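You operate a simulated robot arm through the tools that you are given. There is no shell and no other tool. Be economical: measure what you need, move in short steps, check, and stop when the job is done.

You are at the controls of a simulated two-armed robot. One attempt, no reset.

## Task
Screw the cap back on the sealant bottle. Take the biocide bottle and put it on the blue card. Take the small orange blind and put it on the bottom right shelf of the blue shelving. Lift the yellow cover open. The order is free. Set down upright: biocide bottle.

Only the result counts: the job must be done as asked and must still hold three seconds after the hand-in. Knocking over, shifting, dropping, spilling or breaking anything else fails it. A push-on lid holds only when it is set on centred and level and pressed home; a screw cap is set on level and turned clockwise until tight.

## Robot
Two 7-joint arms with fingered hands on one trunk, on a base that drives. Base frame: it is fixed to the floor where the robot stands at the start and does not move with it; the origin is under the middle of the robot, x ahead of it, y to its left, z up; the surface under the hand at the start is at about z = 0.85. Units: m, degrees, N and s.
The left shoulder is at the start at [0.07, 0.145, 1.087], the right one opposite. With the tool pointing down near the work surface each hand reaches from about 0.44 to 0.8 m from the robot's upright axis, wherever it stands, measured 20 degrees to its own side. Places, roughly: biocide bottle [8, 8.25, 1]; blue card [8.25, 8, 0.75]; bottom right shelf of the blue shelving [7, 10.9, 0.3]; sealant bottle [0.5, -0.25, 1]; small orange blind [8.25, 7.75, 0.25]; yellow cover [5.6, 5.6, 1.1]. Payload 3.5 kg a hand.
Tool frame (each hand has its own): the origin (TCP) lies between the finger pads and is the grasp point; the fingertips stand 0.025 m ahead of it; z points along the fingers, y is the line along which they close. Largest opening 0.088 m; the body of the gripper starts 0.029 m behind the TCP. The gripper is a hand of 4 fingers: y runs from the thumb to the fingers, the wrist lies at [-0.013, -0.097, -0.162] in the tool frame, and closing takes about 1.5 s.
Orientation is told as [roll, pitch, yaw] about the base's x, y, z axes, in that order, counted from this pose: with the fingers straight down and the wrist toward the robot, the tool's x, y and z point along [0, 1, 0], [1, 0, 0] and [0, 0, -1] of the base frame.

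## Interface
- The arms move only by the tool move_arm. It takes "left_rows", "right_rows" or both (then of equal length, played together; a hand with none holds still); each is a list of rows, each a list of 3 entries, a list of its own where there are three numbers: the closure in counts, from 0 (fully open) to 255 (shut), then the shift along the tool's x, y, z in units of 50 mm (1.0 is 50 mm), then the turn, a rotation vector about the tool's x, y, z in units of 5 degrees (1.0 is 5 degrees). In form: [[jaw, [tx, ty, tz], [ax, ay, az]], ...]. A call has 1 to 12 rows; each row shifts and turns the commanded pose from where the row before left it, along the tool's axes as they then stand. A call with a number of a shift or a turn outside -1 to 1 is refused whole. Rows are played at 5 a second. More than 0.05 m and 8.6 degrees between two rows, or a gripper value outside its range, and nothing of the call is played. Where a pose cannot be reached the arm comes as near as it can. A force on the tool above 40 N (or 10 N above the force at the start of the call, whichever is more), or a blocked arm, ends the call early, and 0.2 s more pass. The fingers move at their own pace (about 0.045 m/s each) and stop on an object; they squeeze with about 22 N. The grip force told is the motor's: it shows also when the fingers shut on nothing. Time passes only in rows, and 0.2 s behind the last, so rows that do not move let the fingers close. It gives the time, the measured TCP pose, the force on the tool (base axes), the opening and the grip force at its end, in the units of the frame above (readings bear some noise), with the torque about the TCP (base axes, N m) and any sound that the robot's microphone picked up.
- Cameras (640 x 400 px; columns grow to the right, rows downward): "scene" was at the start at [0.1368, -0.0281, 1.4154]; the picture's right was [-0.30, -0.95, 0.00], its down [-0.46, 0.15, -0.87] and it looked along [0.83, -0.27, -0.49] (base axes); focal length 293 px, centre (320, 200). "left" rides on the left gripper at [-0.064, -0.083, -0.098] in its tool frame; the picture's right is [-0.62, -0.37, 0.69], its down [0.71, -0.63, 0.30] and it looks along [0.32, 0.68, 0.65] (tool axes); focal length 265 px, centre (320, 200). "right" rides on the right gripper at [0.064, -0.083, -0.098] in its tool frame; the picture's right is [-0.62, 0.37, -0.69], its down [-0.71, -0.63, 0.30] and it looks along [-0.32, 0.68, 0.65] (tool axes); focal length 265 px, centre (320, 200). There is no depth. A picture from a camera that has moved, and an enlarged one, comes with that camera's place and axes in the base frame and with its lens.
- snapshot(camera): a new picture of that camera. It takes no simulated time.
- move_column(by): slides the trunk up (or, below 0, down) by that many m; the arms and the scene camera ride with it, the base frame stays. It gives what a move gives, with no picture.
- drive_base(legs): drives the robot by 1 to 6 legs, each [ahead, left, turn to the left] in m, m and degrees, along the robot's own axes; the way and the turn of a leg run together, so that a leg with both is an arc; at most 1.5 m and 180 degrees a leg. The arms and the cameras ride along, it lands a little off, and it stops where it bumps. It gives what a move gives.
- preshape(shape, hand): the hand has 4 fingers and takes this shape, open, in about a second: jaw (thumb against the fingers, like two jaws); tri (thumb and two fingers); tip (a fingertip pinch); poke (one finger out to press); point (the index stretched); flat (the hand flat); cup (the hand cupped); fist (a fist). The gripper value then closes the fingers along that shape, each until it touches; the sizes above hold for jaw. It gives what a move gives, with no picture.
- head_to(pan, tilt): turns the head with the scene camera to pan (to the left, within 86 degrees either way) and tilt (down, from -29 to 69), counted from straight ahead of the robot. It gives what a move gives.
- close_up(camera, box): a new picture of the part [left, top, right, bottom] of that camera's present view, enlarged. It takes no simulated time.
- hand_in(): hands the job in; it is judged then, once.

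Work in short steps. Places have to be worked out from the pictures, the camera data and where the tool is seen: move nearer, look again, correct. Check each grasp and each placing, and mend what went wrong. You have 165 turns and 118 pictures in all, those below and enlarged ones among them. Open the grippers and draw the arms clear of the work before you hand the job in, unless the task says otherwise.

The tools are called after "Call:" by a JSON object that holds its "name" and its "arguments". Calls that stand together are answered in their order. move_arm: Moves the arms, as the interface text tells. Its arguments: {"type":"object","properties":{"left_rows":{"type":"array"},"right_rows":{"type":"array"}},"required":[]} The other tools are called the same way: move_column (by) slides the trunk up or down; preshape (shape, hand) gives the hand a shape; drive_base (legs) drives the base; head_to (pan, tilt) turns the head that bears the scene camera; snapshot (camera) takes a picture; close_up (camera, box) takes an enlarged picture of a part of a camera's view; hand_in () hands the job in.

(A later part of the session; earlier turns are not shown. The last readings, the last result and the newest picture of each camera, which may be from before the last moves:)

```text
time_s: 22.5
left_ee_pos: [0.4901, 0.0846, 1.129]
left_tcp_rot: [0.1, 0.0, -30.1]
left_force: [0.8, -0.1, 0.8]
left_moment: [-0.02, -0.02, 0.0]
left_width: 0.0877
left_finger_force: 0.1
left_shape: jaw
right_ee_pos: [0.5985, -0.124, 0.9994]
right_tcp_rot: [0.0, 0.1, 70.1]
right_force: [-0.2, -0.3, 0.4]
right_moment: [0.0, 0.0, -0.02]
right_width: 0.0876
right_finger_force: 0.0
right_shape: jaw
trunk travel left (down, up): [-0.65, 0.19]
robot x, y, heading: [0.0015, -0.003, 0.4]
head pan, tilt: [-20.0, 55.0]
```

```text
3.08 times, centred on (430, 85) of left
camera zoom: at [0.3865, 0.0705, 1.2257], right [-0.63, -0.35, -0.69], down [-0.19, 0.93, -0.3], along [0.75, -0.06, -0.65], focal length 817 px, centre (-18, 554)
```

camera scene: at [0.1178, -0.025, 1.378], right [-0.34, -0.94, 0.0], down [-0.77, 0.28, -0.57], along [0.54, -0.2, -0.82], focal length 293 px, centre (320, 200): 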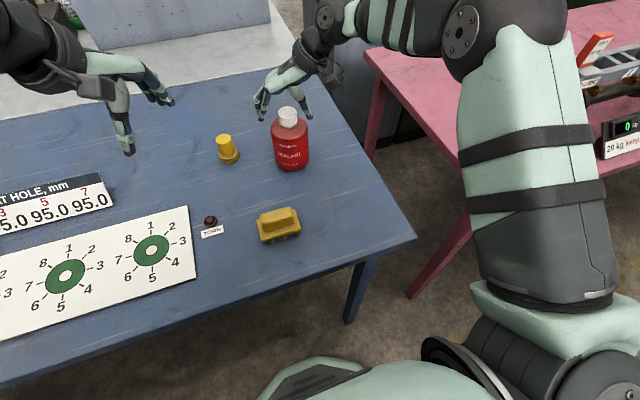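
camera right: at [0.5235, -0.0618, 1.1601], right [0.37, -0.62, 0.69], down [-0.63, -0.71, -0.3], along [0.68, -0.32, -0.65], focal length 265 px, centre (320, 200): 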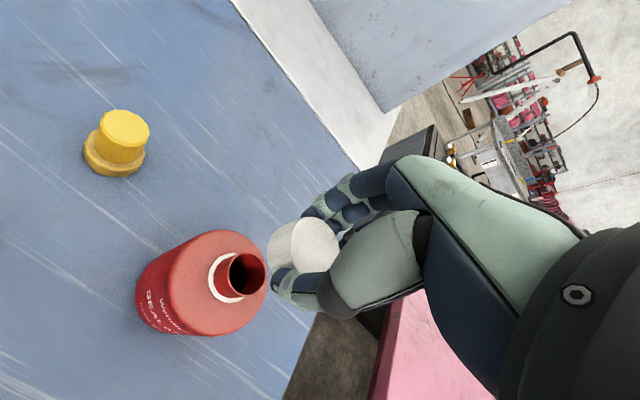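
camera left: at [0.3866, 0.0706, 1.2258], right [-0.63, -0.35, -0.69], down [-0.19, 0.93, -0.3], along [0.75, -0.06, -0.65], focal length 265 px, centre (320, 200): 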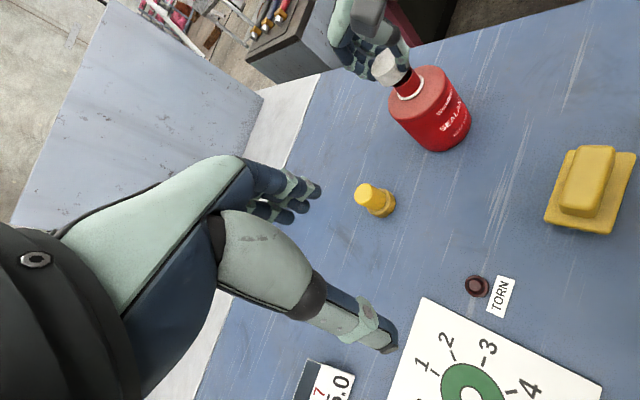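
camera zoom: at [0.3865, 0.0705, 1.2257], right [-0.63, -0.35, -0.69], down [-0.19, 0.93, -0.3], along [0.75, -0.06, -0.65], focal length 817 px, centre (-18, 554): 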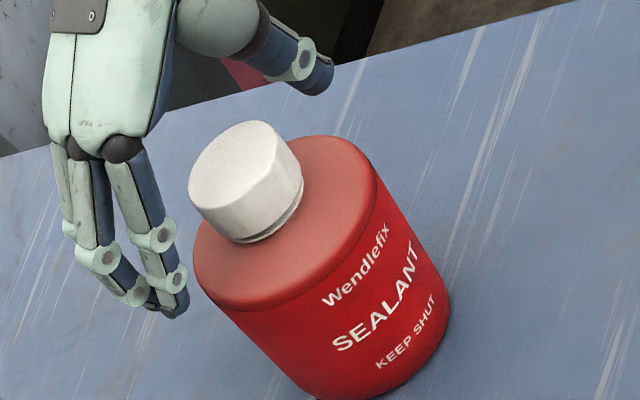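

Hand is at yaw 70 with the cap between thumb and fingers. Close, then turn clockwise.

Call:
{"name": "move_arm", "arguments": {"right_rows": [[255, [0, 0, 0], [0, 0, 0]], [255, [0, 0, 0], [0, 0, 0]], [255, [0, 0, 0], [0, 0, 0]], [255, [0, 0, 0], [0, 0, 0]], [255, [0, 0, 0], [0, 0, 0]], [255, [0, 0, 0], [0, 0, 0]], [255, [0, 0, 0], [0, 0, 0]]]}}

Call:
{"name": "move_arm", "arguments": {"right_rows": [[255, [0, 0, 0.004], [0, 0, 1]], [255, [0, 0, 0.004], [0, 0, 1]], [255, [0, 0, 0.004], [0, 0, 1]], [255, [0, 0, 0.004], [0, 0, 1]], [255, [0, 0, 0.004], [0, 0, 1]], [255, [0, 0, 0.004], [0, 0, 1]], [255, [0, 0, 0.004], [0, 0, 1]], [255, [0, 0, 0.004], [0, 0, 1]], [255, [0, 0, 0.004], [0, 0, 1]]]}}

Call:
{"name": "close_up", "arguments": {"camera": "left", "box": [360, 20, 500, 150]}}

```text
time_s: 24.1
left_ee_pos: [0.4916, 0.0847, 1.1284]
left_tcp_rot: [-0.1, 0.0, -30.0]
left_force: [-0.1, 0.2, 0.0]
left_moment: [-0.02, 0.01, -0.03]
left_width: 0.0876
left_finger_force: 0.1
left_shape: jaw
right_ee_pos: [0.5988, -0.1245, 0.9983]
right_tcp_rot: [0.0, 0.0, 70.0]
right_force: [-0.8, -1.0, -0.4]
right_moment: [-0.01, 0.04, 0.01]
right_width: 0.0321
right_finger_force: 21.6
right_shape: jaw
trunk travel left (down, up): [-0.65, 0.19]
robot x, y, heading: [0.0011, -0.0014, 0.0]
head pan, tilt: [-20.0, 55.0]
```

```text
time_s: 26.1
left_ee_pos: [0.4898, 0.0856, 1.1281]
left_tcp_rot: [0.0, -0.1, -30.0]
left_force: [0.0, -1.0, 0.3]
left_moment: [-0.02, 0.06, 0.01]
left_width: 0.0878
left_finger_force: 0.0
left_shape: jaw
right_ee_pos: [0.5973, -0.1246, 0.9968]
right_tcp_rot: [0.0, -0.1, 24.8]
right_force: [0.3, -1.4, 3.5]
right_moment: [-0.04, -0.04, 0.05]
right_width: 0.0316
right_finger_force: 22.0
right_shape: jaw
trunk travel left (down, up): [-0.65, 0.19]
robot x, y, heading: [0.0003, -0.0012, -0.3]
head pan, tilt: [-20.0, 55.0]
```

```text
3.08 times, centred on (430, 85) of left
camera zoom: at [0.3858, 0.0704, 1.226], right [-0.63, -0.35, -0.69], down [-0.19, 0.93, -0.3], along [0.76, -0.06, -0.65], focal length 817 px, centre (-18, 554)
```

zoom: 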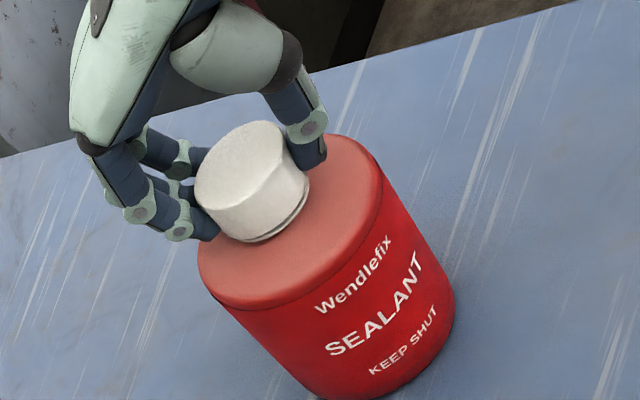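

Torque is starting to show (0.05 N m) and the bottle stays. Continue clockwise 45°.

Call:
{"name": "move_arm", "arguments": {"right_rows": [[255, [0, 0, 0], [0, 0, 1]], [255, [0, 0, 0], [0, 0, 1]], [255, [0, 0, 0], [0, 0, 1]], [255, [0, 0, 0], [0, 0, 1]], [255, [0, 0, 0], [0, 0, 1]], [255, [0, 0, 0], [0, 0, 1]], [255, [0, 0, 0], [0, 0, 1]], [255, [0, 0, 0], [0, 0, 1]], [255, [0, 0, 0], [0, 0, 1]]]}}

Call:
{"name": "close_up", "arguments": {"camera": "left", "box": [360, 20, 500, 150]}}

```text
time_s: 28.1
left_ee_pos: [0.4886, 0.0853, 1.1287]
left_tcp_rot: [-0.1, 0.0, -29.9]
left_force: [-0.4, 0.0, -0.4]
left_moment: [0.0, 0.0, 0.0]
left_width: 0.0879
left_finger_force: 0.1
left_shape: jaw
right_ee_pos: [0.5992, -0.1258, 0.9972]
right_tcp_rot: [0.0, -0.1, -20.0]
right_force: [0.1, -1.6, 2.8]
right_moment: [-0.05, -0.04, 0.04]
right_width: 0.0318
right_finger_force: 21.6
right_shape: jaw
trunk travel left (down, up): [-0.65, 0.19]
robot x, y, heading: [-0.0019, 0.0028, -0.0]
head pan, tilt: [-20.0, 55.0]
```

```text
3.08 times, centred on (430, 85) of left
camera zoom: at [0.3862, 0.0704, 1.2258], right [-0.63, -0.35, -0.69], down [-0.19, 0.93, -0.3], along [0.75, -0.06, -0.65], focal length 817 px, centre (-18, 554)
```

zoom: 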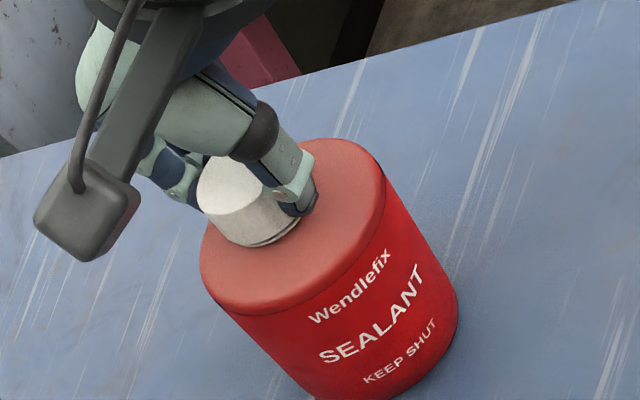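

The label drifted slightly. Look closely at the cap/collar gap and cap details.

Call:
{"name": "close_up", "arguments": {"camera": "left", "box": [395, 60, 455, 110]}}

```text
8.00 times, centred on (425, 85) of left
camera zoom: at [0.3862, 0.0704, 1.2258], right [-0.63, -0.35, -0.69], down [-0.19, 0.93, -0.3], along [0.75, -0.06, -0.65], focal length 2123 px, centre (-520, 1120)
```

zoom: 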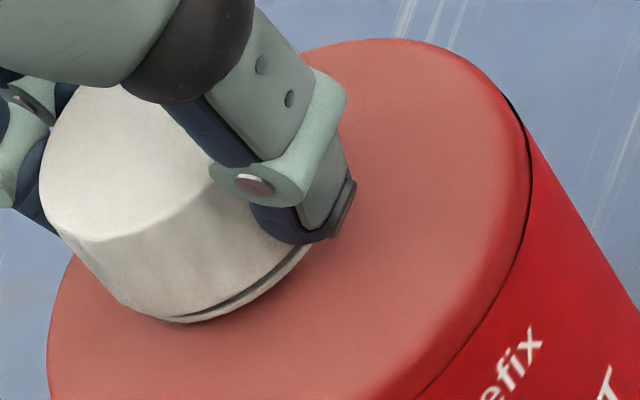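

A thin gap remains. Regrasp: open, rotate back 90°, close, and turn again.

Call:
{"name": "move_arm", "arguments": {"right_rows": [[0, [0, 0, 0], [0, 0, 0]], [0, [0, 0, 0], [0, 0, 0]], [0, [0, 0, 0], [0, 0, 0]], [0, [0, 0, 0], [0, 0, 0]], [0, [0, 0, 0], [0, 0, 0]], [0, [0, 0, 0], [0, 0, 0]], [0, [0, 0, 0], [0, 0, -1]], [0, [0, 0, 0], [0, 0, -1]], [0, [0, 0, 0], [0, 0, -1]], [0, [0, 0, 0], [0, 0, -1]], [0, [0, 0, 0], [0, 0, -1]], [0, [0, 0, 0], [0, 0, -1]]]}}

Call:
{"name": "move_arm", "arguments": {"right_rows": [[0, [0, 0, 0], [0, 0, -1]], [0, [0, 0, 0], [0, 0, -1]], [0, [0, 0, 0], [0, 0, -1]], [0, [0, 0, 0], [0, 0, -1]], [0, [0, 0, 0], [0, 0, -1]], [0, [0, 0, 0], [0, 0, -1]], [0, [0, 0, 0], [0, 0, -1]], [0, [0, 0, 0], [0, 0, -1]], [0, [0, 0, 0], [0, 0, -1]], [0, [0, 0, 0], [0, 0, -1]], [0, [0, 0, 0], [0, 0, -1]], [0, [0, 0, 0], [0, 0, -1]]]}}

Call:
{"name": "move_arm", "arguments": {"right_rows": [[255, [0, 0, 0], [0, 0, 0]], [255, [0, 0, 0], [0, 0, 0]], [255, [0, 0, 0], [0, 0, 0]], [255, [0, 0, 0], [0, 0, 0]], [255, [0, 0, 0], [0, 0, 0]], [255, [0, 0, 0], [0, 0, 0]], [255, [0, 0, 0], [0, 0, 0]]]}}

Call:
{"name": "move_arm", "arguments": {"right_rows": [[255, [0, 0, 0.01], [0, 0, 1]], [255, [0, 0, 0.01], [0, 0, 1]], [255, [0, 0, 0.01], [0, 0, 1]], [255, [0, 0, 0.0], [0, 0, 1]], [255, [0, 0, 0.0], [0, 0, 1]], [255, [0, 0, 0.0], [0, 0, 1]], [255, [0, 0, 0.0], [0, 0, 1]], [255, [0, 0, 0.0], [0, 0, 1]], [255, [0, 0, 0.0], [0, 0, 1]]]}}

Call:
{"name": "close_up", "arguments": {"camera": "left", "box": [360, 20, 500, 150]}}

```text
time_s: 30.7
left_ee_pos: [0.4898, 0.085, 1.1271]
left_tcp_rot: [0.0, 0.0, -29.9]
left_force: [0.0, -0.8, 0.7]
left_moment: [-0.01, 0.02, 0.0]
left_width: 0.0878
left_finger_force: 0.1
left_shape: jaw
right_ee_pos: [0.5998, -0.1251, 0.9963]
right_tcp_rot: [0.0, 0.0, 10.1]
right_force: [0.1, -0.7, -0.3]
right_moment: [0.02, 0.0, -0.02]
right_width: 0.0877
right_finger_force: 0.1
right_shape: jaw
trunk travel left (down, up): [-0.65, 0.19]
robot x, y, heading: [-0.0016, 0.001, -0.0]
head pan, tilt: [-20.0, 55.0]
```

```text
time_s: 33.3
left_ee_pos: [0.4909, 0.0852, 1.1286]
left_tcp_rot: [0.0, 0.0, -29.9]
left_force: [0.0, 0.6, -0.6]
left_moment: [0.01, -0.03, 0.03]
left_width: 0.0876
left_finger_force: 0.0
left_shape: jaw
right_ee_pos: [0.5999, -0.1246, 0.9955]
right_tcp_rot: [-0.1, 0.0, 70.0]
right_force: [-0.3, 0.5, 0.2]
right_moment: [-0.03, 0.01, -0.02]
right_width: 0.0876
right_finger_force: 0.0
right_shape: jaw
trunk travel left (down, up): [-0.65, 0.19]
robot x, y, heading: [0.0001, 0.0001, -0.0]
head pan, tilt: [-20.0, 55.0]
```

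```text
time_s: 34.9
left_ee_pos: [0.4901, 0.0849, 1.128]
left_tcp_rot: [0.0, 0.0, -30.0]
left_force: [0.1, 0.3, 0.4]
left_moment: [0.03, -0.03, -0.02]
left_width: 0.0875
left_finger_force: 0.0
left_shape: jaw
right_ee_pos: [0.5994, -0.1249, 0.9959]
right_tcp_rot: [-0.1, -0.1, 70.0]
right_force: [-0.2, -1.6, 0.1]
right_moment: [-0.02, -0.02, -0.02]
right_width: 0.0311
right_finger_force: 22.4
right_shape: jaw
trunk travel left (down, up): [-0.65, 0.19]
robot x, y, heading: [-0.0015, 0.0024, 0.1]
head pan, tilt: [-20.0, 55.0]
```

```text
time_s: 36.9
left_ee_pos: [0.4885, 0.0854, 1.1281]
left_tcp_rot: [0.0, -0.1, -29.9]
left_force: [0.4, 1.0, 0.3]
left_moment: [0.03, -0.02, -0.03]
left_width: 0.0877
left_finger_force: 0.1
left_shape: jaw
right_ee_pos: [0.5988, -0.1248, 0.9944]
right_tcp_rot: [0.0, 0.1, 24.9]
right_force: [-0.6, -1.8, 2.3]
right_moment: [0.01, -0.03, 0.03]
right_width: 0.0305
right_finger_force: 22.0
right_shape: jaw
trunk travel left (down, up): [-0.65, 0.19]
robot x, y, heading: [-0.0032, -0.0012, 0.2]
head pan, tilt: [-20.0, 55.0]
```

```text
3.08 times, centred on (430, 85) of left
camera zoom: at [0.386, 0.0706, 1.2259], right [-0.63, -0.35, -0.69], down [-0.19, 0.93, -0.3], along [0.76, -0.06, -0.65], focal length 817 px, centre (-18, 554)
```

zoom: 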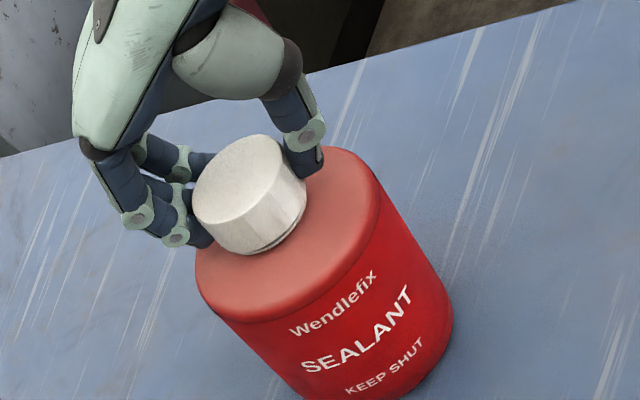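

The bottle rotates a little with the cap. I press down a bit (base friction has the larger radius) and then turn on.

Call:
{"name": "move_arm", "arguments": {"right_rows": [[255, [0, 0, 0.05], [0, 0, 0]], [255, [0, 0, 0.05], [0, 0, 0]], [255, [0, 0, 0], [0, 0, 0]]]}}

Call:
{"name": "move_arm", "arguments": {"right_rows": [[255, [0, 0, 0.01], [0, 0, 1]], [255, [0, 0, 0.01], [0, 0, 1]], [255, [0, 0, 0.01], [0, 0, 1]], [255, [0, 0, 0.01], [0, 0, 1]], [255, [0, 0, 0.01], [0, 0, 1]], [255, [0, 0, 0.01], [0, 0, 1]], [255, [0, 0, 0.0], [0, 0, 1]], [255, [0, 0, 0.0], [0, 0, 1]], [255, [0, 0, 0.0], [0, 0, 1]]]}}

Call:
{"name": "close_up", "arguments": {"camera": "left", "box": [360, 20, 500, 150]}}

```text
time_s: 37.7
left_ee_pos: [0.4885, 0.0851, 1.1297]
left_tcp_rot: [0.1, -0.1, -30.0]
left_force: [0.2, -0.5, 0.6]
left_moment: [-0.01, -0.01, 0.01]
left_width: 0.0875
left_finger_force: 0.0
left_shape: jaw
right_ee_pos: [0.5988, -0.1246, 0.9943]
right_tcp_rot: [-0.1, -0.5, 25.0]
right_force: [0.3, -3.0, 17.0]
right_moment: [-0.1, -0.04, 0.03]
right_width: 0.0309
right_finger_force: 22.4
right_shape: jaw
trunk travel left (down, up): [-0.65, 0.19]
robot x, y, heading: [0.0002, -0.0017, 0.1]
head pan, tilt: [-20.0, 55.0]
```

```text
time_s: 39.7
left_ee_pos: [0.4865, 0.0848, 1.13]
left_tcp_rot: [0.1, -0.2, -30.1]
left_force: [0.0, -0.3, 0.0]
left_moment: [0.01, 0.01, 0.01]
left_width: 0.0873
left_finger_force: 0.1
left_shape: jaw
right_ee_pos: [0.597, -0.1248, 0.9914]
right_tcp_rot: [0.1, -0.6, -20.2]
right_force: [0.4, -3.6, 27.9]
right_moment: [-0.12, -0.05, 0.02]
right_width: 0.0322
right_finger_force: 21.9
right_shape: jaw
trunk travel left (down, up): [-0.65, 0.19]
robot x, y, heading: [-0.0, 0.0042, 0.1]
head pan, tilt: [-20.0, 55.0]
```

```text
3.08 times, centred on (430, 85) of left
camera zoom: at [0.3826, 0.071, 1.2271], right [-0.63, -0.35, -0.7], down [-0.19, 0.93, -0.31], along [0.76, -0.06, -0.65], focal length 817 px, centre (-18, 554)
```

zoom: 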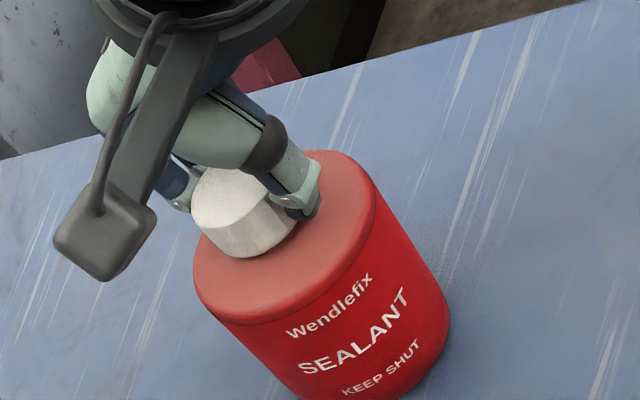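

Pressing works: the label stayed while the cap went down 3 mm. I relax, open, and check the gap.

Call:
{"name": "move_arm", "arguments": {"right_rows": [[255, [0, 0, -0.08], [0, 0, 0]], [0, [0, 0, 0], [0, 0, 0]], [0, [0, 0, 0], [0, 0, 0]], [0, [0, 0, 0], [0, 0, 0]], [0, [0, 0, 0], [0, 0, 0]], [0, [0, 0, 0], [0, 0, 0]], [0, [0, 0, 0], [0, 0, 0]], [0, [0, 0, 0], [0, 0, -1]], [0, [0, 0, 0], [0, 0, -1]], [0, [0, 0, 0], [0, 0, -1]], [0, [0, 0, 0], [0, 0, -1]], [0, [0, 0, 0], [0, 0, -1]]]}}

Call:
{"name": "move_arm", "arguments": {"right_rows": [[0, [0, 0, 0], [0, 0, -1]], [0, [0, 0, 0], [0, 0, -1]], [0, [0, 0, 0], [0, 0, -1]], [0, [0, 0, 0], [0, 0, -1]], [0, [0, 0, 0], [0, 0, -1]], [0, [0, 0, 0], [0, 0, -1]], [0, [0, 0, 0], [0, 0, -1]], [0, [0, 0, 0], [0, 0, -1]], [0, [0, 0, 0], [0, 0, -1]], [0, [0, 0, 0], [0, 0, -1]], [0, [0, 0, 0], [0, 0, -1]], [0, [0, 0, 0], [0, 0, -1]]]}}

Call:
{"name": "close_up", "arguments": {"camera": "left", "box": [390, 50, 470, 120]}}

```text
time_s: 42.3
left_ee_pos: [0.4909, 0.0846, 1.1275]
left_tcp_rot: [0.0, 0.0, -30.0]
left_force: [0.5, -0.3, 1.5]
left_moment: [0.0, 0.01, 0.02]
left_width: 0.0877
left_finger_force: 0.1
left_shape: jaw
right_ee_pos: [0.598, -0.1235, 0.9894]
right_tcp_rot: [0.1, 0.0, 5.1]
right_force: [-0.1, -0.5, -0.3]
right_moment: [0.02, -0.02, -0.03]
right_width: 0.0873
right_finger_force: 0.1
right_shape: jaw
trunk travel left (down, up): [-0.65, 0.19]
robot x, y, heading: [0.0008, -0.0012, -0.3]
head pan, tilt: [-20.0, 55.0]
```

```text
time_s: 44.9
left_ee_pos: [0.4903, 0.0853, 1.1276]
left_tcp_rot: [0.0, -0.1, -30.0]
left_force: [-0.1, -0.2, 0.1]
left_moment: [0.0, -0.01, 0.04]
left_width: 0.0876
left_finger_force: 0.1
left_shape: jaw
right_ee_pos: [0.5996, -0.1244, 0.9909]
right_tcp_rot: [0.2, 0.1, 65.1]
right_force: [0.6, 0.2, -0.8]
right_moment: [-0.06, -0.01, 0.01]
right_width: 0.0877
right_finger_force: 0.1
right_shape: jaw
trunk travel left (down, up): [-0.65, 0.19]
robot x, y, heading: [0.0009, 0.0009, 0.0]
head pan, tilt: [-20.0, 55.0]
```

```text
5.71 times, centred on (430, 85) of left
camera zoom: at [0.3872, 0.0701, 1.2255], right [-0.63, -0.35, -0.69], down [-0.19, 0.93, -0.3], along [0.75, -0.06, -0.65], focal length 1517 px, centre (-309, 857)
```

zoom: 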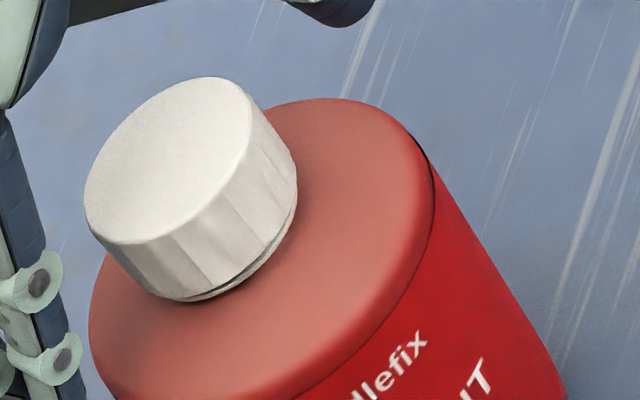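

A tiny gap is left. Raise 3 mm for fingertip clearance, close, press and turn 90° again.

Call:
{"name": "move_arm", "arguments": {"right_rows": [[0, [0, 0, -0.06], [0, 0, 0]], [255, [0, 0, 0], [0, 0, 0]], [255, [0, 0, 0], [0, 0, 0]], [255, [0, 0, 0], [0, 0, 0]], [255, [0, 0, 0], [0, 0, 0]], [255, [0, 0, 0], [0, 0, 0]], [255, [0, 0, 0], [0, 0, 0]], [255, [0, 0, 0], [0, 0, 0]], [255, [0, 0, 0.04], [0, 0, 0]], [255, [0, 0, 0.04], [0, 0, 0]], [255, [0, 0, 0.02], [0, 0, 0]]]}}

Call:
{"name": "move_arm", "arguments": {"right_rows": [[255, [0, 0, 0.0], [0, 0, 1]], [255, [0, 0, 0.0], [0, 0, 1]], [255, [0, 0, 0.01], [0, 0, 1]], [255, [0, 0, 0.0], [0, 0, 1]], [255, [0, 0, 0.01], [0, 0, 1]], [255, [0, 0, 0.0], [0, 0, 1]], [255, [0, 0, 0.01], [0, 0, 1]], [255, [0, 0, 0.0], [0, 0, 1]], [255, [0, 0, 0.0], [0, 0, 1]]]}}

Call:
{"name": "move_arm", "arguments": {"right_rows": [[255, [0, 0, 0.01], [0, 0, 1]], [255, [0, 0, 0.0], [0, 0, 1]], [255, [0, 0, 0.01], [0, 0, 1]], [255, [0, 0, 0.0], [0, 0, 1]], [255, [0, 0, 0.01], [0, 0, 1]], [255, [0, 0, 0.0], [0, 0, 1]], [255, [0, 0, 0.01], [0, 0, 1]], [255, [0, 0, 0.0], [0, 0, 1]], [255, [0, 0, 0.0], [0, 0, 1]]]}}

Call:
{"name": "close_up", "arguments": {"camera": "left", "box": [360, 20, 500, 150]}}

```text
time_s: 47.3
left_ee_pos: [0.4883, 0.0856, 1.1303]
left_tcp_rot: [0.0, -0.1, -30.0]
left_force: [-0.3, -0.1, 0.2]
left_moment: [0.03, 0.0, 0.0]
left_width: 0.0878
left_finger_force: 0.1
left_shape: jaw
right_ee_pos: [0.5996, -0.1257, 0.9916]
right_tcp_rot: [-0.2, -0.2, 65.0]
right_force: [0.4, -3.7, 12.6]
right_moment: [-0.06, 0.0, 0.02]
right_width: 0.0311
right_finger_force: 22.3
right_shape: jaw
trunk travel left (down, up): [-0.65, 0.19]
robot x, y, heading: [0.0007, -0.0001, -0.1]
head pan, tilt: [-20.0, 55.0]
```

```text
time_s: 49.3
left_ee_pos: [0.4873, 0.0854, 1.1303]
left_tcp_rot: [0.0, -0.2, -30.0]
left_force: [0.5, 0.7, 0.6]
left_moment: [0.03, -0.02, -0.01]
left_width: 0.0875
left_finger_force: 0.1
left_shape: jaw
right_ee_pos: [0.5963, -0.1251, 0.9903]
right_tcp_rot: [-0.1, -0.1, 19.7]
right_force: [-2.3, -4.3, 19.3]
right_moment: [-0.1, -0.02, 0.01]
right_width: 0.0314
right_finger_force: 22.1
right_shape: jaw
trunk travel left (down, up): [-0.65, 0.19]
robot x, y, heading: [0.0013, 0.0001, 0.0]
head pan, tilt: [-20.0, 55.0]
```

```text
time_s: 51.3
left_ee_pos: [0.4857, 0.0866, 1.1306]
left_tcp_rot: [0.1, -0.2, -30.0]
left_force: [0.0, -0.4, 0.6]
left_moment: [0.02, 0.01, -0.01]
left_width: 0.0876
left_finger_force: 0.1
left_shape: jaw
right_ee_pos: [0.5951, -0.1238, 0.9894]
right_tcp_rot: [0.1, -0.4, -25.2]
right_force: [-3.9, -2.9, 22.5]
right_moment: [-0.12, 0.11, 0.05]
right_width: 0.0317
right_finger_force: 22.7
right_shape: jaw
trunk travel left (down, up): [-0.65, 0.19]
robot x, y, heading: [0.0031, -0.0022, -0.2]
head pan, tilt: [-20.0, 55.0]
```

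```text
3.08 times, centred on (430, 85) of left
camera zoom: at [0.3821, 0.071, 1.2272], right [-0.63, -0.35, -0.7], down [-0.19, 0.93, -0.31], along [0.76, -0.06, -0.65], focal length 817 px, centre (-18, 554)
```

zoom: 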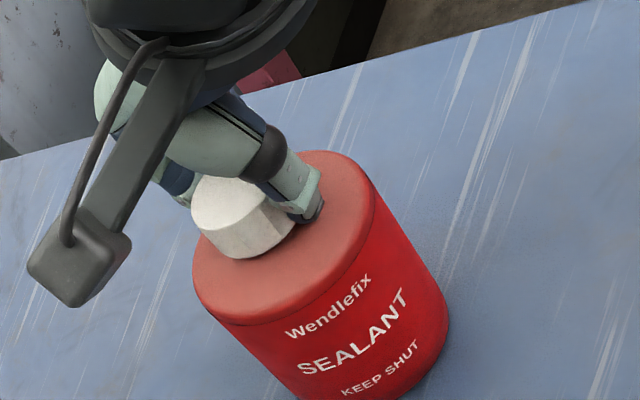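

Bottle stays; torque rising slightly. One more regrasp cycle.

Call:
{"name": "move_arm", "arguments": {"right_rows": [[255, [0, 0, -0.1], [0, 0, 0]], [0, [0, 0, -0.06], [0, 0, 0]], [0, [0, 0, 0], [0, 0, 0]], [0, [0, 0, 0], [0, 0, 0]], [0, [0, 0, 0], [0, 0, 0]], [0, [0, 0, 0], [0, 0, 0]], [0, [0, 0, 0], [0, 0, 0]], [0, [0, 0, 0], [0, 0, -1]], [0, [0, 0, 0], [0, 0, -1]], [0, [0, 0, 0], [0, 0, -1]], [0, [0, 0, 0], [0, 0, -1]], [0, [0, 0, 0], [0, 0, -1]]]}}

Call:
{"name": "move_arm", "arguments": {"right_rows": [[0, [0, 0, 0], [0, 0, -1]], [0, [0, 0, 0], [0, 0, -1]], [0, [0, 0, 0], [0, 0, -1]], [0, [0, 0, 0], [0, 0, -1]], [0, [0, 0, 0], [0, 0, -1]], [0, [0, 0, 0], [0, 0, -1]], [0, [0, 0, 0], [0, 0, -1]], [0, [0, 0, 0], [0, 0, -1]], [0, [0, 0, 0], [0, 0, -1]], [0, [0, 0, 0], [0, 0, -1]], [0, [0, 0, 0], [0, 0, -1]], [0, [0, 0, 0], [0, 0, -1]]]}}

Call:
{"name": "close_up", "arguments": {"camera": "left", "box": [390, 50, 470, 120]}}

```text
time_s: 53.9
left_ee_pos: [0.4901, 0.0836, 1.1285]
left_tcp_rot: [0.0, 0.0, -30.0]
left_force: [-0.3, 0.9, -0.8]
left_moment: [0.01, 0.01, -0.01]
left_width: 0.0876
left_finger_force: 0.1
left_shape: jaw
right_ee_pos: [0.5984, -0.1241, 0.9945]
right_tcp_rot: [0.0, 0.0, 0.1]
right_force: [-1.4, 0.0, 0.1]
right_moment: [0.05, 0.01, -0.02]
right_width: 0.0877
right_finger_force: 0.1
right_shape: jaw
trunk travel left (down, up): [-0.65, 0.19]
robot x, y, heading: [-0.0016, 0.0014, 0.2]
head pan, tilt: [-20.0, 55.0]
```

```text
time_s: 56.5
left_ee_pos: [0.4903, 0.0857, 1.1274]
left_tcp_rot: [0.0, 0.0, -30.0]
left_force: [0.2, 0.2, 0.4]
left_moment: [0.03, 0.0, 0.01]
left_width: 0.0875
left_finger_force: 0.1
left_shape: jaw
right_ee_pos: [0.5994, -0.1238, 0.9937]
right_tcp_rot: [0.0, 0.1, 60.2]
right_force: [-0.2, 0.2, -0.2]
right_moment: [0.01, 0.0, -0.01]
right_width: 0.0878
right_finger_force: 0.1
right_shape: jaw
trunk travel left (down, up): [-0.65, 0.19]
robot x, y, heading: [0.0035, 0.003, 0.1]
head pan, tilt: [-20.0, 55.0]
```

```text
5.71 times, centred on (430, 85) of left
camera zoom: at [0.3872, 0.0701, 1.2255], right [-0.63, -0.35, -0.69], down [-0.19, 0.93, -0.3], along [0.75, -0.06, -0.65], focal length 1517 px, centre (-309, 857)
```

zoom: 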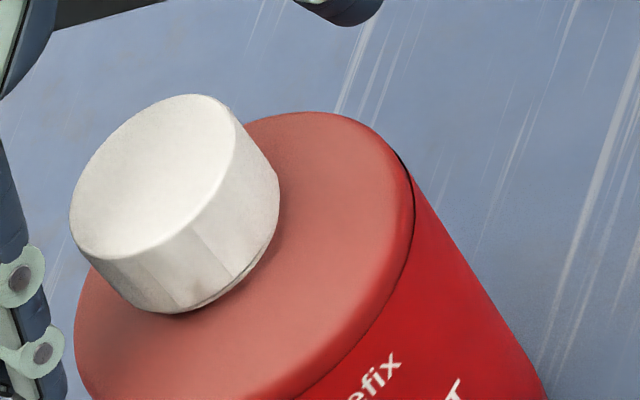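

Gap nearly gone; the cap moved ~4 mm along +y. Recentre, close, press, turn again.

Call:
{"name": "move_arm", "arguments": {"right_rows": [[0, [0, 0.08, 0], [0, 0, -1]], [255, [0, 0, 0], [0, 0, 0]], [255, [0, 0, 0], [0, 0, 0]], [255, [0, 0, 0], [0, 0, 0]], [255, [0, 0, 0], [0, 0, 0]], [255, [0, 0, 0], [0, 0, 0]], [255, [0, 0, 0], [0, 0, 0]], [255, [0, 0, 0], [0, 0, 0]], [255, [0, 0, 0.05], [0, 0, 0]], [255, [0, 0, 0.04], [0, 0, 0]], [255, [0, 0, 0.02], [0, 0, 0]]]}}

Call:
{"name": "move_arm", "arguments": {"right_rows": [[255, [0, 0, 0.0], [0, 0, 1]], [255, [0, 0, 0.0], [0, 0, 1]], [255, [0, 0, 0.01], [0, 0, 1]], [255, [0, 0, 0.0], [0, 0, 1]], [255, [0, 0, 0.01], [0, 0, 1]], [255, [0, 0, 0.0], [0, 0, 1]], [255, [0, 0, 0.01], [0, 0, 1]], [255, [0, 0, 0.0], [0, 0, 1]], [255, [0, 0, 0.0], [0, 0, 1]]]}}

Call:
{"name": "close_up", "arguments": {"camera": "left", "box": [360, 20, 500, 150]}}

Call:
{"name": "move_arm", "arguments": {"right_rows": [[255, [0, 0, 0.01], [0, 0, 1]], [255, [0, 0, 0.0], [0, 0, 1]], [255, [0, 0, 0.01], [0, 0, 1]], [255, [0, 0, 0.0], [0, 0, 1]], [255, [0, 0, 0.01], [0, 0, 1]], [255, [0, 0, 0.0], [0, 0, 1]], [255, [0, 0, 0.01], [0, 0, 1]], [255, [0, 0, 0.0], [0, 0, 1]], [255, [0, 0, 0.0], [0, 0, 1]]]}}

Call:
{"name": "close_up", "arguments": {"camera": "left", "box": [360, 20, 500, 150]}}

```text
time_s: 58.9
left_ee_pos: [0.4884, 0.0842, 1.1302]
left_tcp_rot: [0.0, -0.2, -30.0]
left_force: [-0.4, 0.2, -0.5]
left_moment: [0.01, 0.04, -0.01]
left_width: 0.0876
left_finger_force: 0.0
left_shape: jaw
right_ee_pos: [0.6004, -0.1214, 0.9916]
right_tcp_rot: [-0.3, -0.2, 64.9]
right_force: [0.2, -2.9, 14.0]
right_moment: [-0.08, -0.02, 0.0]
right_width: 0.0317
right_finger_force: 22.3
right_shape: jaw
trunk travel left (down, up): [-0.65, 0.19]
robot x, y, heading: [-0.0006, -0.0013, 0.3]
head pan, tilt: [-20.0, 55.0]
```

```text
time_s: 60.9
left_ee_pos: [0.487, 0.0865, 1.1298]
left_tcp_rot: [0.0, -0.2, -29.9]
left_force: [0.5, 0.0, -0.3]
left_moment: [0.0, 0.01, 0.0]
left_width: 0.0874
left_finger_force: 0.1
left_shape: jaw
right_ee_pos: [0.6003, -0.1196, 0.9885]
right_tcp_rot: [0.0, -0.2, 19.9]
right_force: [0.4, 2.5, 16.7]
right_moment: [0.06, -0.12, 0.24]
right_width: 0.0311
right_finger_force: 21.9
right_shape: jaw
trunk travel left (down, up): [-0.65, 0.19]
robot x, y, heading: [-0.0005, -0.0026, 0.0]
head pan, tilt: [-20.0, 55.0]
```

```text
3.08 times, centred on (430, 85) of left
camera zoom: at [0.3841, 0.0716, 1.2265], right [-0.63, -0.35, -0.69], down [-0.19, 0.93, -0.31], along [0.76, -0.06, -0.65], focal length 817 px, centre (-18, 554)
```

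zoom: 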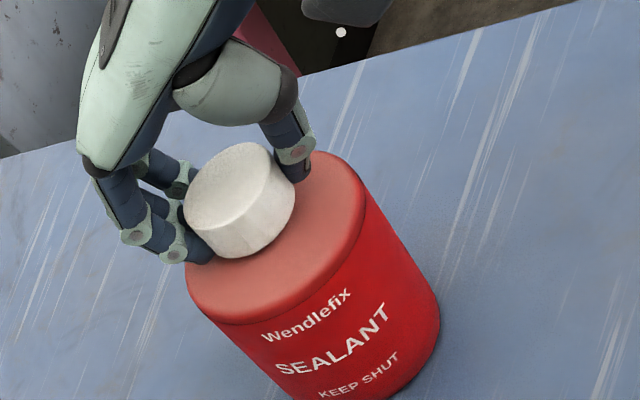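

```text
time_s: 62.9
left_ee_pos: [0.4881, 0.0859, 1.1296]
left_tcp_rot: [0.1, -0.1, -30.0]
left_force: [0.0, -0.4, -0.6]
left_moment: [-0.01, 0.0, 0.01]
left_width: 0.0874
left_finger_force: 0.2
left_shape: jaw
right_ee_pos: [0.5991, -0.1204, 0.9867]
right_tcp_rot: [0.0, -0.1, -25.2]
right_force: [1.0, -0.9, 17.8]
right_moment: [-0.06, -0.08, 0.32]
right_width: 0.0299
right_finger_force: 22.1
right_shape: jaw
trunk travel left (down, up): [-0.65, 0.19]
robot x, y, heading: [-0.0003, 0.0007, -0.2]
head pan, tilt: [-20.0, 55.0]
```

```text
3.08 times, centred on (430, 85) of left
camera zoom: at [0.3843, 0.0711, 1.2265], right [-0.63, -0.35, -0.69], down [-0.19, 0.93, -0.31], along [0.76, -0.06, -0.65], focal length 817 px, centre (-18, 554)
```

zoom: 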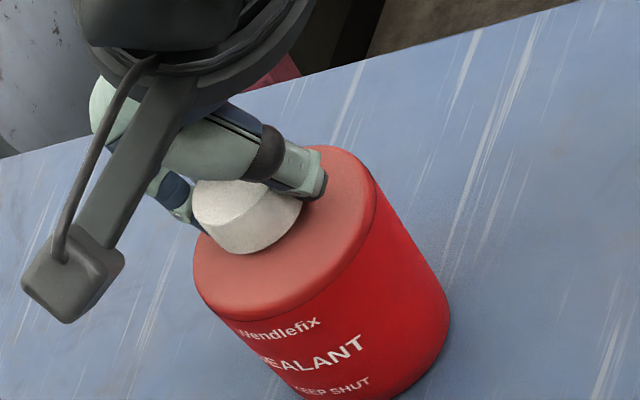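

Torque jumped to 0.32 N m and the bottle now turns as a whole with no gap left: tight. Relax, open, lift the hand clear, and check.

Call:
{"name": "move_arm", "arguments": {"right_rows": [[255, [0, 0, -0.1], [0, 0, 0]], [0, [0, 0, 0], [0, 0, 0]], [0, [0, 0, 0], [0, 0, 0]], [0, [0, 0, 0], [0, 0, 0]], [0, [0, 0, 0], [0, 0, 0]], [0, [0, 0, 0], [0, 0, 0]], [0, [0, 0, 0], [0, 0, 0]], [0, [0, 0, -0.3], [0, 0, 0]], [0, [0, 0, -0.7], [0, 0, 0]], [0, [0, 0, -0.9], [0, 0, -1]], [0, [0, 0, -0.9], [0, 0, -1]], [0, [0, 0, -0.9], [0, 0, -1]]]}}

Call:
{"name": "snapshot", "arguments": {"camera": "scene"}}

Call:
{"name": "close_up", "arguments": {"camera": "left", "box": [360, 20, 500, 150]}}

```text
time_s: 65.5
left_ee_pos: [0.4903, 0.0853, 1.1301]
left_tcp_rot: [0.1, -0.1, -29.9]
left_force: [-0.6, -0.3, -0.4]
left_moment: [-0.01, 0.02, 0.0]
left_width: 0.0876
left_finger_force: 0.1
left_shape: jaw
right_ee_pos: [0.6008, -0.1211, 1.1747]
right_tcp_rot: [0.0, 0.0, -9.9]
right_force: [-0.8, 0.6, 0.4]
right_moment: [-0.02, -0.01, -0.02]
right_width: 0.0876
right_finger_force: 0.0
right_shape: jaw
trunk travel left (down, up): [-0.65, 0.19]
robot x, y, heading: [0.0004, -0.0026, 0.0]
head pan, tilt: [-20.0, 55.0]
```

```text
70 pictures are left
camera scene: at [0.1172, -0.0254, 1.378], right [-0.34, -0.94, 0.0], down [-0.77, 0.28, -0.57], along [0.54, -0.2, -0.82], focal length 293 px, centre (320, 200)
```

scene: 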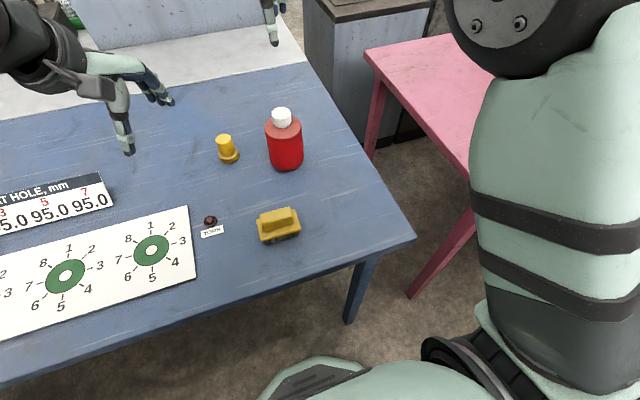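

```text
3.08 times, centred on (430, 85) of left
camera zoom: at [0.3859, 0.0702, 1.2259], right [-0.63, -0.35, -0.69], down [-0.19, 0.93, -0.3], along [0.76, -0.06, -0.65], focal length 817 px, centre (-18, 554)
```

zoom: 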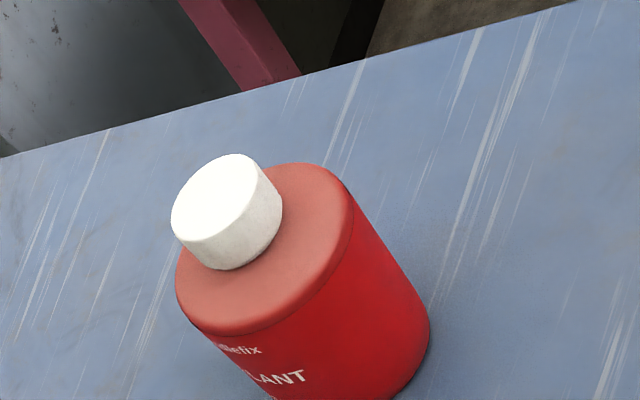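

Capped. Now retract both arms to a compact posture, back away from the table, and look toward the far places.

Call:
{"name": "move_arm", "arguments": {"left_rows": [[0, [0, 0, 0], [0, 0, -1]], [0, [0, 0, 0], [0, 0, -1]], [0, [0, 0, 0], [0, 0, -1]], [0, [0, 0, 0], [0, 0, -1]], [0, [0, 0, 0], [0, 0, -1]], [0, [0, 0, 0], [0, 0, -1]]], "right_rows": [[0, [-0.6, -0.45, -0.1], [0, 0, -0.4]], [0, [-0.6, -0.45, -0.1], [0, 0, -0.4]], [0, [-0.6, -0.45, -0.1], [0, 0, -0.4]], [0, [-0.6, -0.45, -0.1], [0, 0, -0.4]], [0, [-0.6, -0.45, -0.1], [0, 0, -0.4]], [0, [-0.6, -0.45, -0.1], [0, 0, 0]]]}}

Call:
{"name": "drive_base", "arguments": {"legs": [[-0.5, 0, 0]]}}

Call:
{"name": "head_to", "arguments": {"pan": 50, "tilt": 8}}

Call:
{"name": "snapshot", "arguments": {"camera": "scene"}}

```text
time_s: 66.9
left_ee_pos: [0.4894, 0.0836, 1.1285]
left_tcp_rot: [0.1, -0.1, 0.1]
left_force: [0.4, -0.2, 0.0]
left_moment: [0.0, -0.02, -0.02]
left_width: 0.0876
left_finger_force: 0.1
left_shape: jaw
right_ee_pos: [0.4495, -0.2901, 1.2037]
right_tcp_rot: [0.1, -0.1, 0.2]
right_force: [0.2, -1.3, -0.4]
right_moment: [-0.01, 0.02, 0.0]
right_width: 0.0878
right_finger_force: 0.0
right_shape: jaw
trunk travel left (down, up): [-0.65, 0.19]
robot x, y, heading: [0.0002, 0.0014, -0.2]
head pan, tilt: [-20.0, 55.0]
```

```text
time_s: 69.9
left_ee_pos: [-0.0136, 0.0881, 1.1278]
left_tcp_rot: [0.0, 0.0, 0.5]
left_force: [0.6, -0.1, -0.2]
left_moment: [0.01, -0.01, -0.02]
left_width: 0.0876
left_finger_force: 0.0
left_shape: jaw
right_ee_pos: [-0.0501, -0.2858, 1.2031]
right_tcp_rot: [0.0, 0.1, 0.6]
right_force: [-0.2, 0.0, 0.9]
right_moment: [0.01, 0.01, -0.01]
right_width: 0.0877
right_finger_force: 0.1
right_shape: jaw
trunk travel left (down, up): [-0.65, 0.19]
robot x, y, heading: [-0.5013, -0.0025, 0.7]
head pan, tilt: [-20.0, 55.0]
```

```text
time_s: 71.3
left_ee_pos: [-0.0151, 0.0887, 1.1292]
left_tcp_rot: [0.0, 0.0, 0.5]
left_force: [-0.2, -0.1, -0.5]
left_moment: [0.01, -0.02, 0.0]
left_width: 0.0878
left_finger_force: 0.0
left_shape: jaw
right_ee_pos: [-0.0498, -0.2864, 1.2039]
right_tcp_rot: [0.0, 0.1, 0.5]
right_force: [-0.4, 1.1, -0.3]
right_moment: [0.01, 0.0, 0.0]
right_width: 0.0874
right_finger_force: 0.2
right_shape: jaw
trunk travel left (down, up): [-0.65, 0.19]
robot x, y, heading: [-0.5056, -0.0018, 0.5]
head pan, tilt: [50.0, 8.0]
```

```text
68 pictures are left
camera scene: at [-0.3945, 0.0691, 1.4496], right [0.77, -0.64, 0.0], down [-0.09, -0.11, -0.99], along [0.63, 0.76, -0.14], focal length 293 px, centre (320, 200)
```

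scene: 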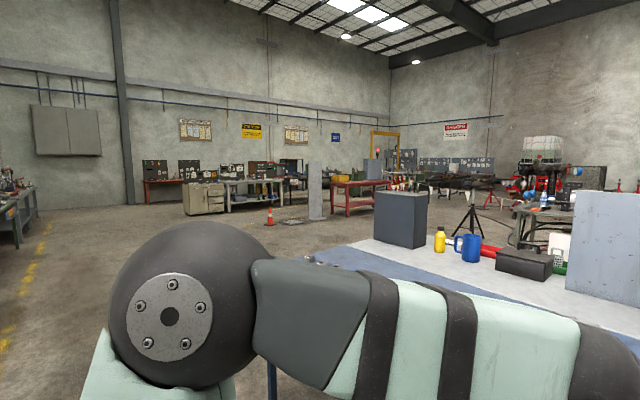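

The red table with the yellow item is ahead-left (~[5.6, 5.6]). I slide left past the work table's end, then turn and drive up the open aisle.

Call:
{"name": "drive_base", "arguments": {"legs": [[0, 1.5, 0], [0, 0.7, 0], [0, 0, 20.5], [1.4, 0, 0], [1.4, 0, 0], [1.2, 0, 0]]}}

Call:
{"name": "head_to", "arguments": {"pan": 22, "tilt": 12}}

Call:
{"name": "snapshot", "arguments": {"camera": "scene"}}

```text
time_s: 102.0
left_ee_pos: [3.5171, 3.9598, 1.1283]
left_tcp_rot: [0.0, -0.2, 22.1]
left_force: [-0.6, -0.2, 0.6]
left_moment: [-0.02, -0.01, 0.02]
left_width: 0.0875
left_finger_force: 0.2
left_shape: jaw
right_ee_pos: [3.622, 3.599, 1.2038]
right_tcp_rot: [0.0, 0.0, 22.2]
right_force: [0.2, 0.1, -0.1]
right_moment: [-0.05, 0.0, -0.02]
right_width: 0.088
right_finger_force: 0.0
right_shape: jaw
trunk travel left (down, up): [-0.65, 0.19]
robot x, y, heading: [3.0922, 3.6962, 22.1]
head pan, tilt: [50.0, 8.0]
```

```text
time_s: 103.0
left_ee_pos: [3.5149, 3.9601, 1.1282]
left_tcp_rot: [0.0, -0.1, 22.3]
left_force: [-0.3, 0.4, 0.2]
left_moment: [-0.03, 0.03, 0.03]
left_width: 0.0873
left_finger_force: 0.1
left_shape: jaw
right_ee_pos: [3.6217, 3.6, 1.2036]
right_tcp_rot: [0.1, -0.1, 22.1]
right_force: [0.1, 0.3, -0.2]
right_moment: [0.01, 0.0, -0.02]
right_width: 0.0877
right_finger_force: 0.1
right_shape: jaw
trunk travel left (down, up): [-0.65, 0.19]
robot x, y, heading: [3.0965, 3.696, 22.2]
head pan, tilt: [22.0, 12.0]
```

```text
67 pictures are left
camera scene: at [3.2086, 3.7789, 1.4431], right [0.7, -0.72, 0.0], down [-0.15, -0.14, -0.98], along [0.7, 0.68, -0.21], focal length 293 px, centre (320, 200)
```

scene: 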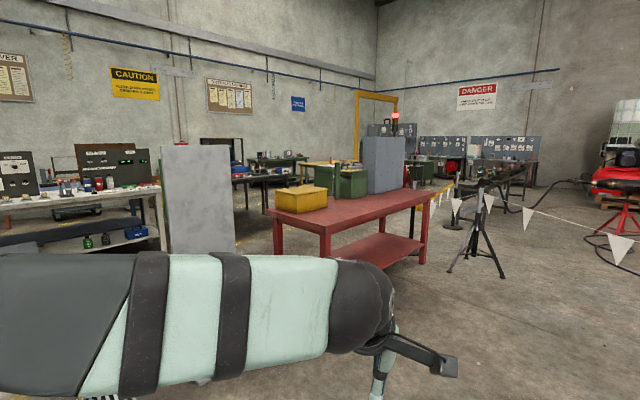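

A yellow box on the red table, and greenish equipment behind. Zoom to identify.

Call:
{"name": "close_up", "arguments": {"camera": "scene", "box": [240, 110, 440, 260]}}

```text
2.67 times, centred on (340, 185) of scene
camera zoom: at [3.2086, 3.7789, 1.4431], right [0.7, -0.72, 0.0], down [-0.15, -0.14, -0.98], along [0.7, 0.68, -0.21], focal length 782 px, centre (267, 240)
```

zoom: 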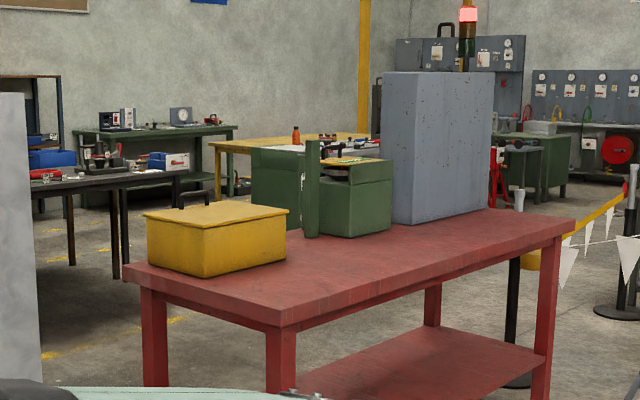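

The stated place [5.6, 5.6, 1.1] matches the yellow plate atop the green unit, not the yellow box. Zoom in there.

Call:
{"name": "close_up", "arguments": {"camera": "scene", "box": [325, 155, 400, 205]}}

```text
8.00 times, centred on (362, 180) of scene
camera zoom: at [3.2086, 3.7789, 1.4431], right [0.7, -0.72, 0.0], down [-0.15, -0.14, -0.98], along [0.7, 0.68, -0.21], focal length 2345 px, centre (-20, 360)
```

zoom: 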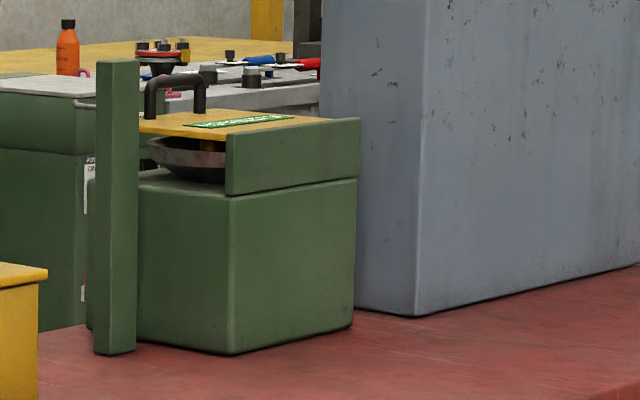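

The cover sits on the green unit with a guard on its south side and a post on the west; the handle is at its west end. Access looks best from the north side. Look for a route round the west end.

Call:
{"name": "head_to", "arguments": {"pan": 55, "tilt": 22}}

Call:
{"name": "snapshot", "arguments": {"camera": "scene"}}

```text
time_s: 104.0
left_ee_pos: [3.5167, 3.9611, 1.1277]
left_tcp_rot: [0.0, 0.0, 22.2]
left_force: [-0.4, -0.1, 0.4]
left_moment: [-0.05, -0.02, 0.0]
left_width: 0.0876
left_finger_force: 0.0
left_shape: jaw
right_ee_pos: [3.6227, 3.5996, 1.2043]
right_tcp_rot: [-0.1, 0.0, 22.2]
right_force: [-0.9, -0.6, 0.1]
right_moment: [0.03, 0.03, 0.01]
right_width: 0.0873
right_finger_force: 0.1
right_shape: jaw
trunk travel left (down, up): [-0.65, 0.19]
robot x, y, heading: [3.0961, 3.6925, 22.5]
head pan, tilt: [55.0, 22.0]
```

```text
64 pictures are left
camera scene: at [3.1627, 3.8043, 1.4269], right [0.97, -0.22, 0.0], down [-0.08, -0.36, -0.93], along [0.21, 0.9, -0.37], focal length 293 px, centre (320, 200)
```

scene: 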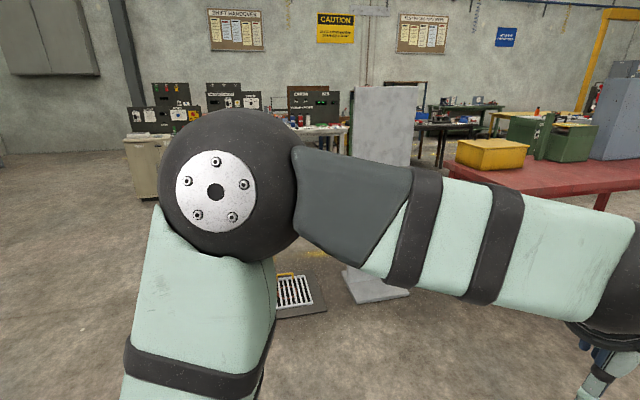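

A floor grate, a slab and a cone stand west of the table. I'll pass left of the cone (x≈1.9), go to y≈6.6, then east along the aisle north of the table.

Call:
{"name": "drive_base", "arguments": {"legs": [[0, 0, 67.5], [0, 1.2, 0], [1.45, 0, 0], [1.45, 0, 0]]}}

Call:
{"name": "head_to", "arguments": {"pan": -75, "tilt": 15}}

Call:
{"name": "snapshot", "arguments": {"camera": "scene"}}

```text
time_s: 126.8
left_ee_pos: [1.7475, 7.0871, 1.1271]
left_tcp_rot: [0.1, -0.1, 90.4]
left_force: [0.5, -0.4, -0.3]
left_moment: [0.0, -0.03, -0.02]
left_width: 0.0877
left_finger_force: 0.1
left_shape: jaw
right_ee_pos: [2.1212, 7.0491, 1.2041]
right_tcp_rot: [0.1, 0.0, 90.3]
right_force: [0.0, -0.2, -0.1]
right_moment: [-0.02, 0.0, -0.02]
right_width: 0.0878
right_finger_force: 0.1
right_shape: jaw
trunk travel left (down, up): [-0.65, 0.19]
robot x, y, heading: [1.837, 6.6006, 90.5]
head pan, tilt: [55.0, 22.0]
```

```text
time_s: 128.9
left_ee_pos: [1.7476, 7.0867, 1.128]
left_tcp_rot: [0.0, 0.1, 90.5]
left_force: [0.5, 0.4, 0.1]
left_moment: [-0.01, -0.02, -0.04]
left_width: 0.0875
left_finger_force: 0.0
left_shape: jaw
right_ee_pos: [2.122, 7.0496, 1.2054]
right_tcp_rot: [0.0, -0.1, 90.4]
right_force: [-0.5, -0.3, -0.2]
right_moment: [0.01, 0.0, 0.01]
right_width: 0.0878
right_finger_force: 0.1
right_shape: jaw
trunk travel left (down, up): [-0.65, 0.19]
robot x, y, heading: [1.8343, 6.5964, 90.3]
head pan, tilt: [-75.0, 15.0]
```

```text
63 pictures are left
camera scene: at [1.9276, 6.6716, 1.4382], right [0.27, -0.96, 0.0], down [-0.25, -0.07, -0.97], along [0.93, 0.26, -0.26], focal length 293 px, centre (320, 200)
```

scene: 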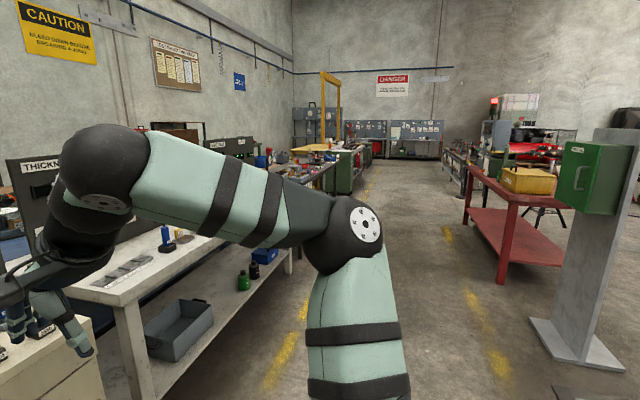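

The aisle is clear. Turn east and drive to x≈5.4, y≈6.6.

Call:
{"name": "drive_base", "arguments": {"legs": [[0, 0, -90.3], [1.2, 0, 0], [1.2, 0, 0], [1.15, 0, 0]]}}

Call:
{"name": "head_to", "arguments": {"pan": -80, "tilt": 25}}

Call:
{"name": "snapshot", "arguments": {"camera": "scene"}}

```text
time_s: 149.8
left_ee_pos: [5.8553, 6.7378, 1.1275]
left_tcp_rot: [-0.1, -0.1, 1.5]
left_force: [-0.1, 0.6, 0.3]
left_moment: [-0.04, 0.01, -0.01]
left_width: 0.0875
left_finger_force: 0.1
left_shape: jaw
right_ee_pos: [5.8262, 6.3634, 1.2046]
right_tcp_rot: [-0.1, 0.0, 1.6]
right_force: [0.5, -0.4, 1.0]
right_moment: [0.01, 0.0, 0.01]
right_width: 0.0876
right_finger_force: 0.0
right_shape: jaw
trunk travel left (down, up): [-0.65, 0.19]
robot x, y, heading: [5.3674, 6.6385, 1.2]
head pan, tilt: [-75.0, 15.0]
```

```text
time_s: 150.6
left_ee_pos: [5.855, 6.7378, 1.1284]
left_tcp_rot: [0.0, -0.1, 1.6]
left_force: [0.4, 0.4, 0.3]
left_moment: [-0.02, -0.01, 0.02]
left_width: 0.088
left_finger_force: 0.2
left_shape: jaw
right_ee_pos: [5.8266, 6.3636, 1.2042]
right_tcp_rot: [0.0, 0.1, 1.5]
right_force: [-0.1, -0.9, -0.9]
right_moment: [-0.01, -0.02, -0.01]
right_width: 0.0876
right_finger_force: 0.0
right_shape: jaw
trunk travel left (down, up): [-0.65, 0.19]
robot x, y, heading: [5.37, 6.636, 1.5]
head pan, tilt: [-80.0, 25.0]
```

```text
62 pictures are left
camera scene: at [5.4364, 6.549, 1.422], right [-0.98, -0.2, 0.0], down [-0.08, 0.41, -0.91], along [0.18, -0.89, -0.42], focal length 293 px, centre (320, 200)
```

scene: 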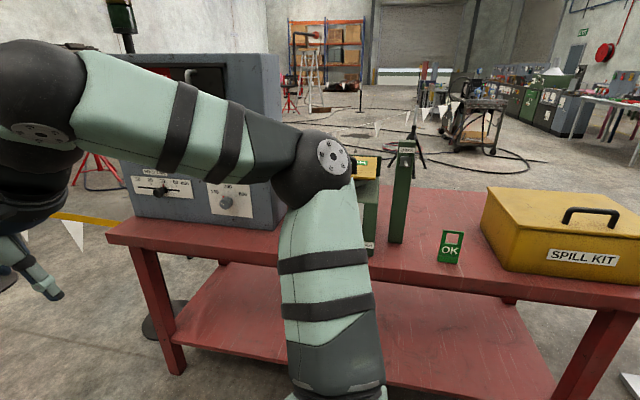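

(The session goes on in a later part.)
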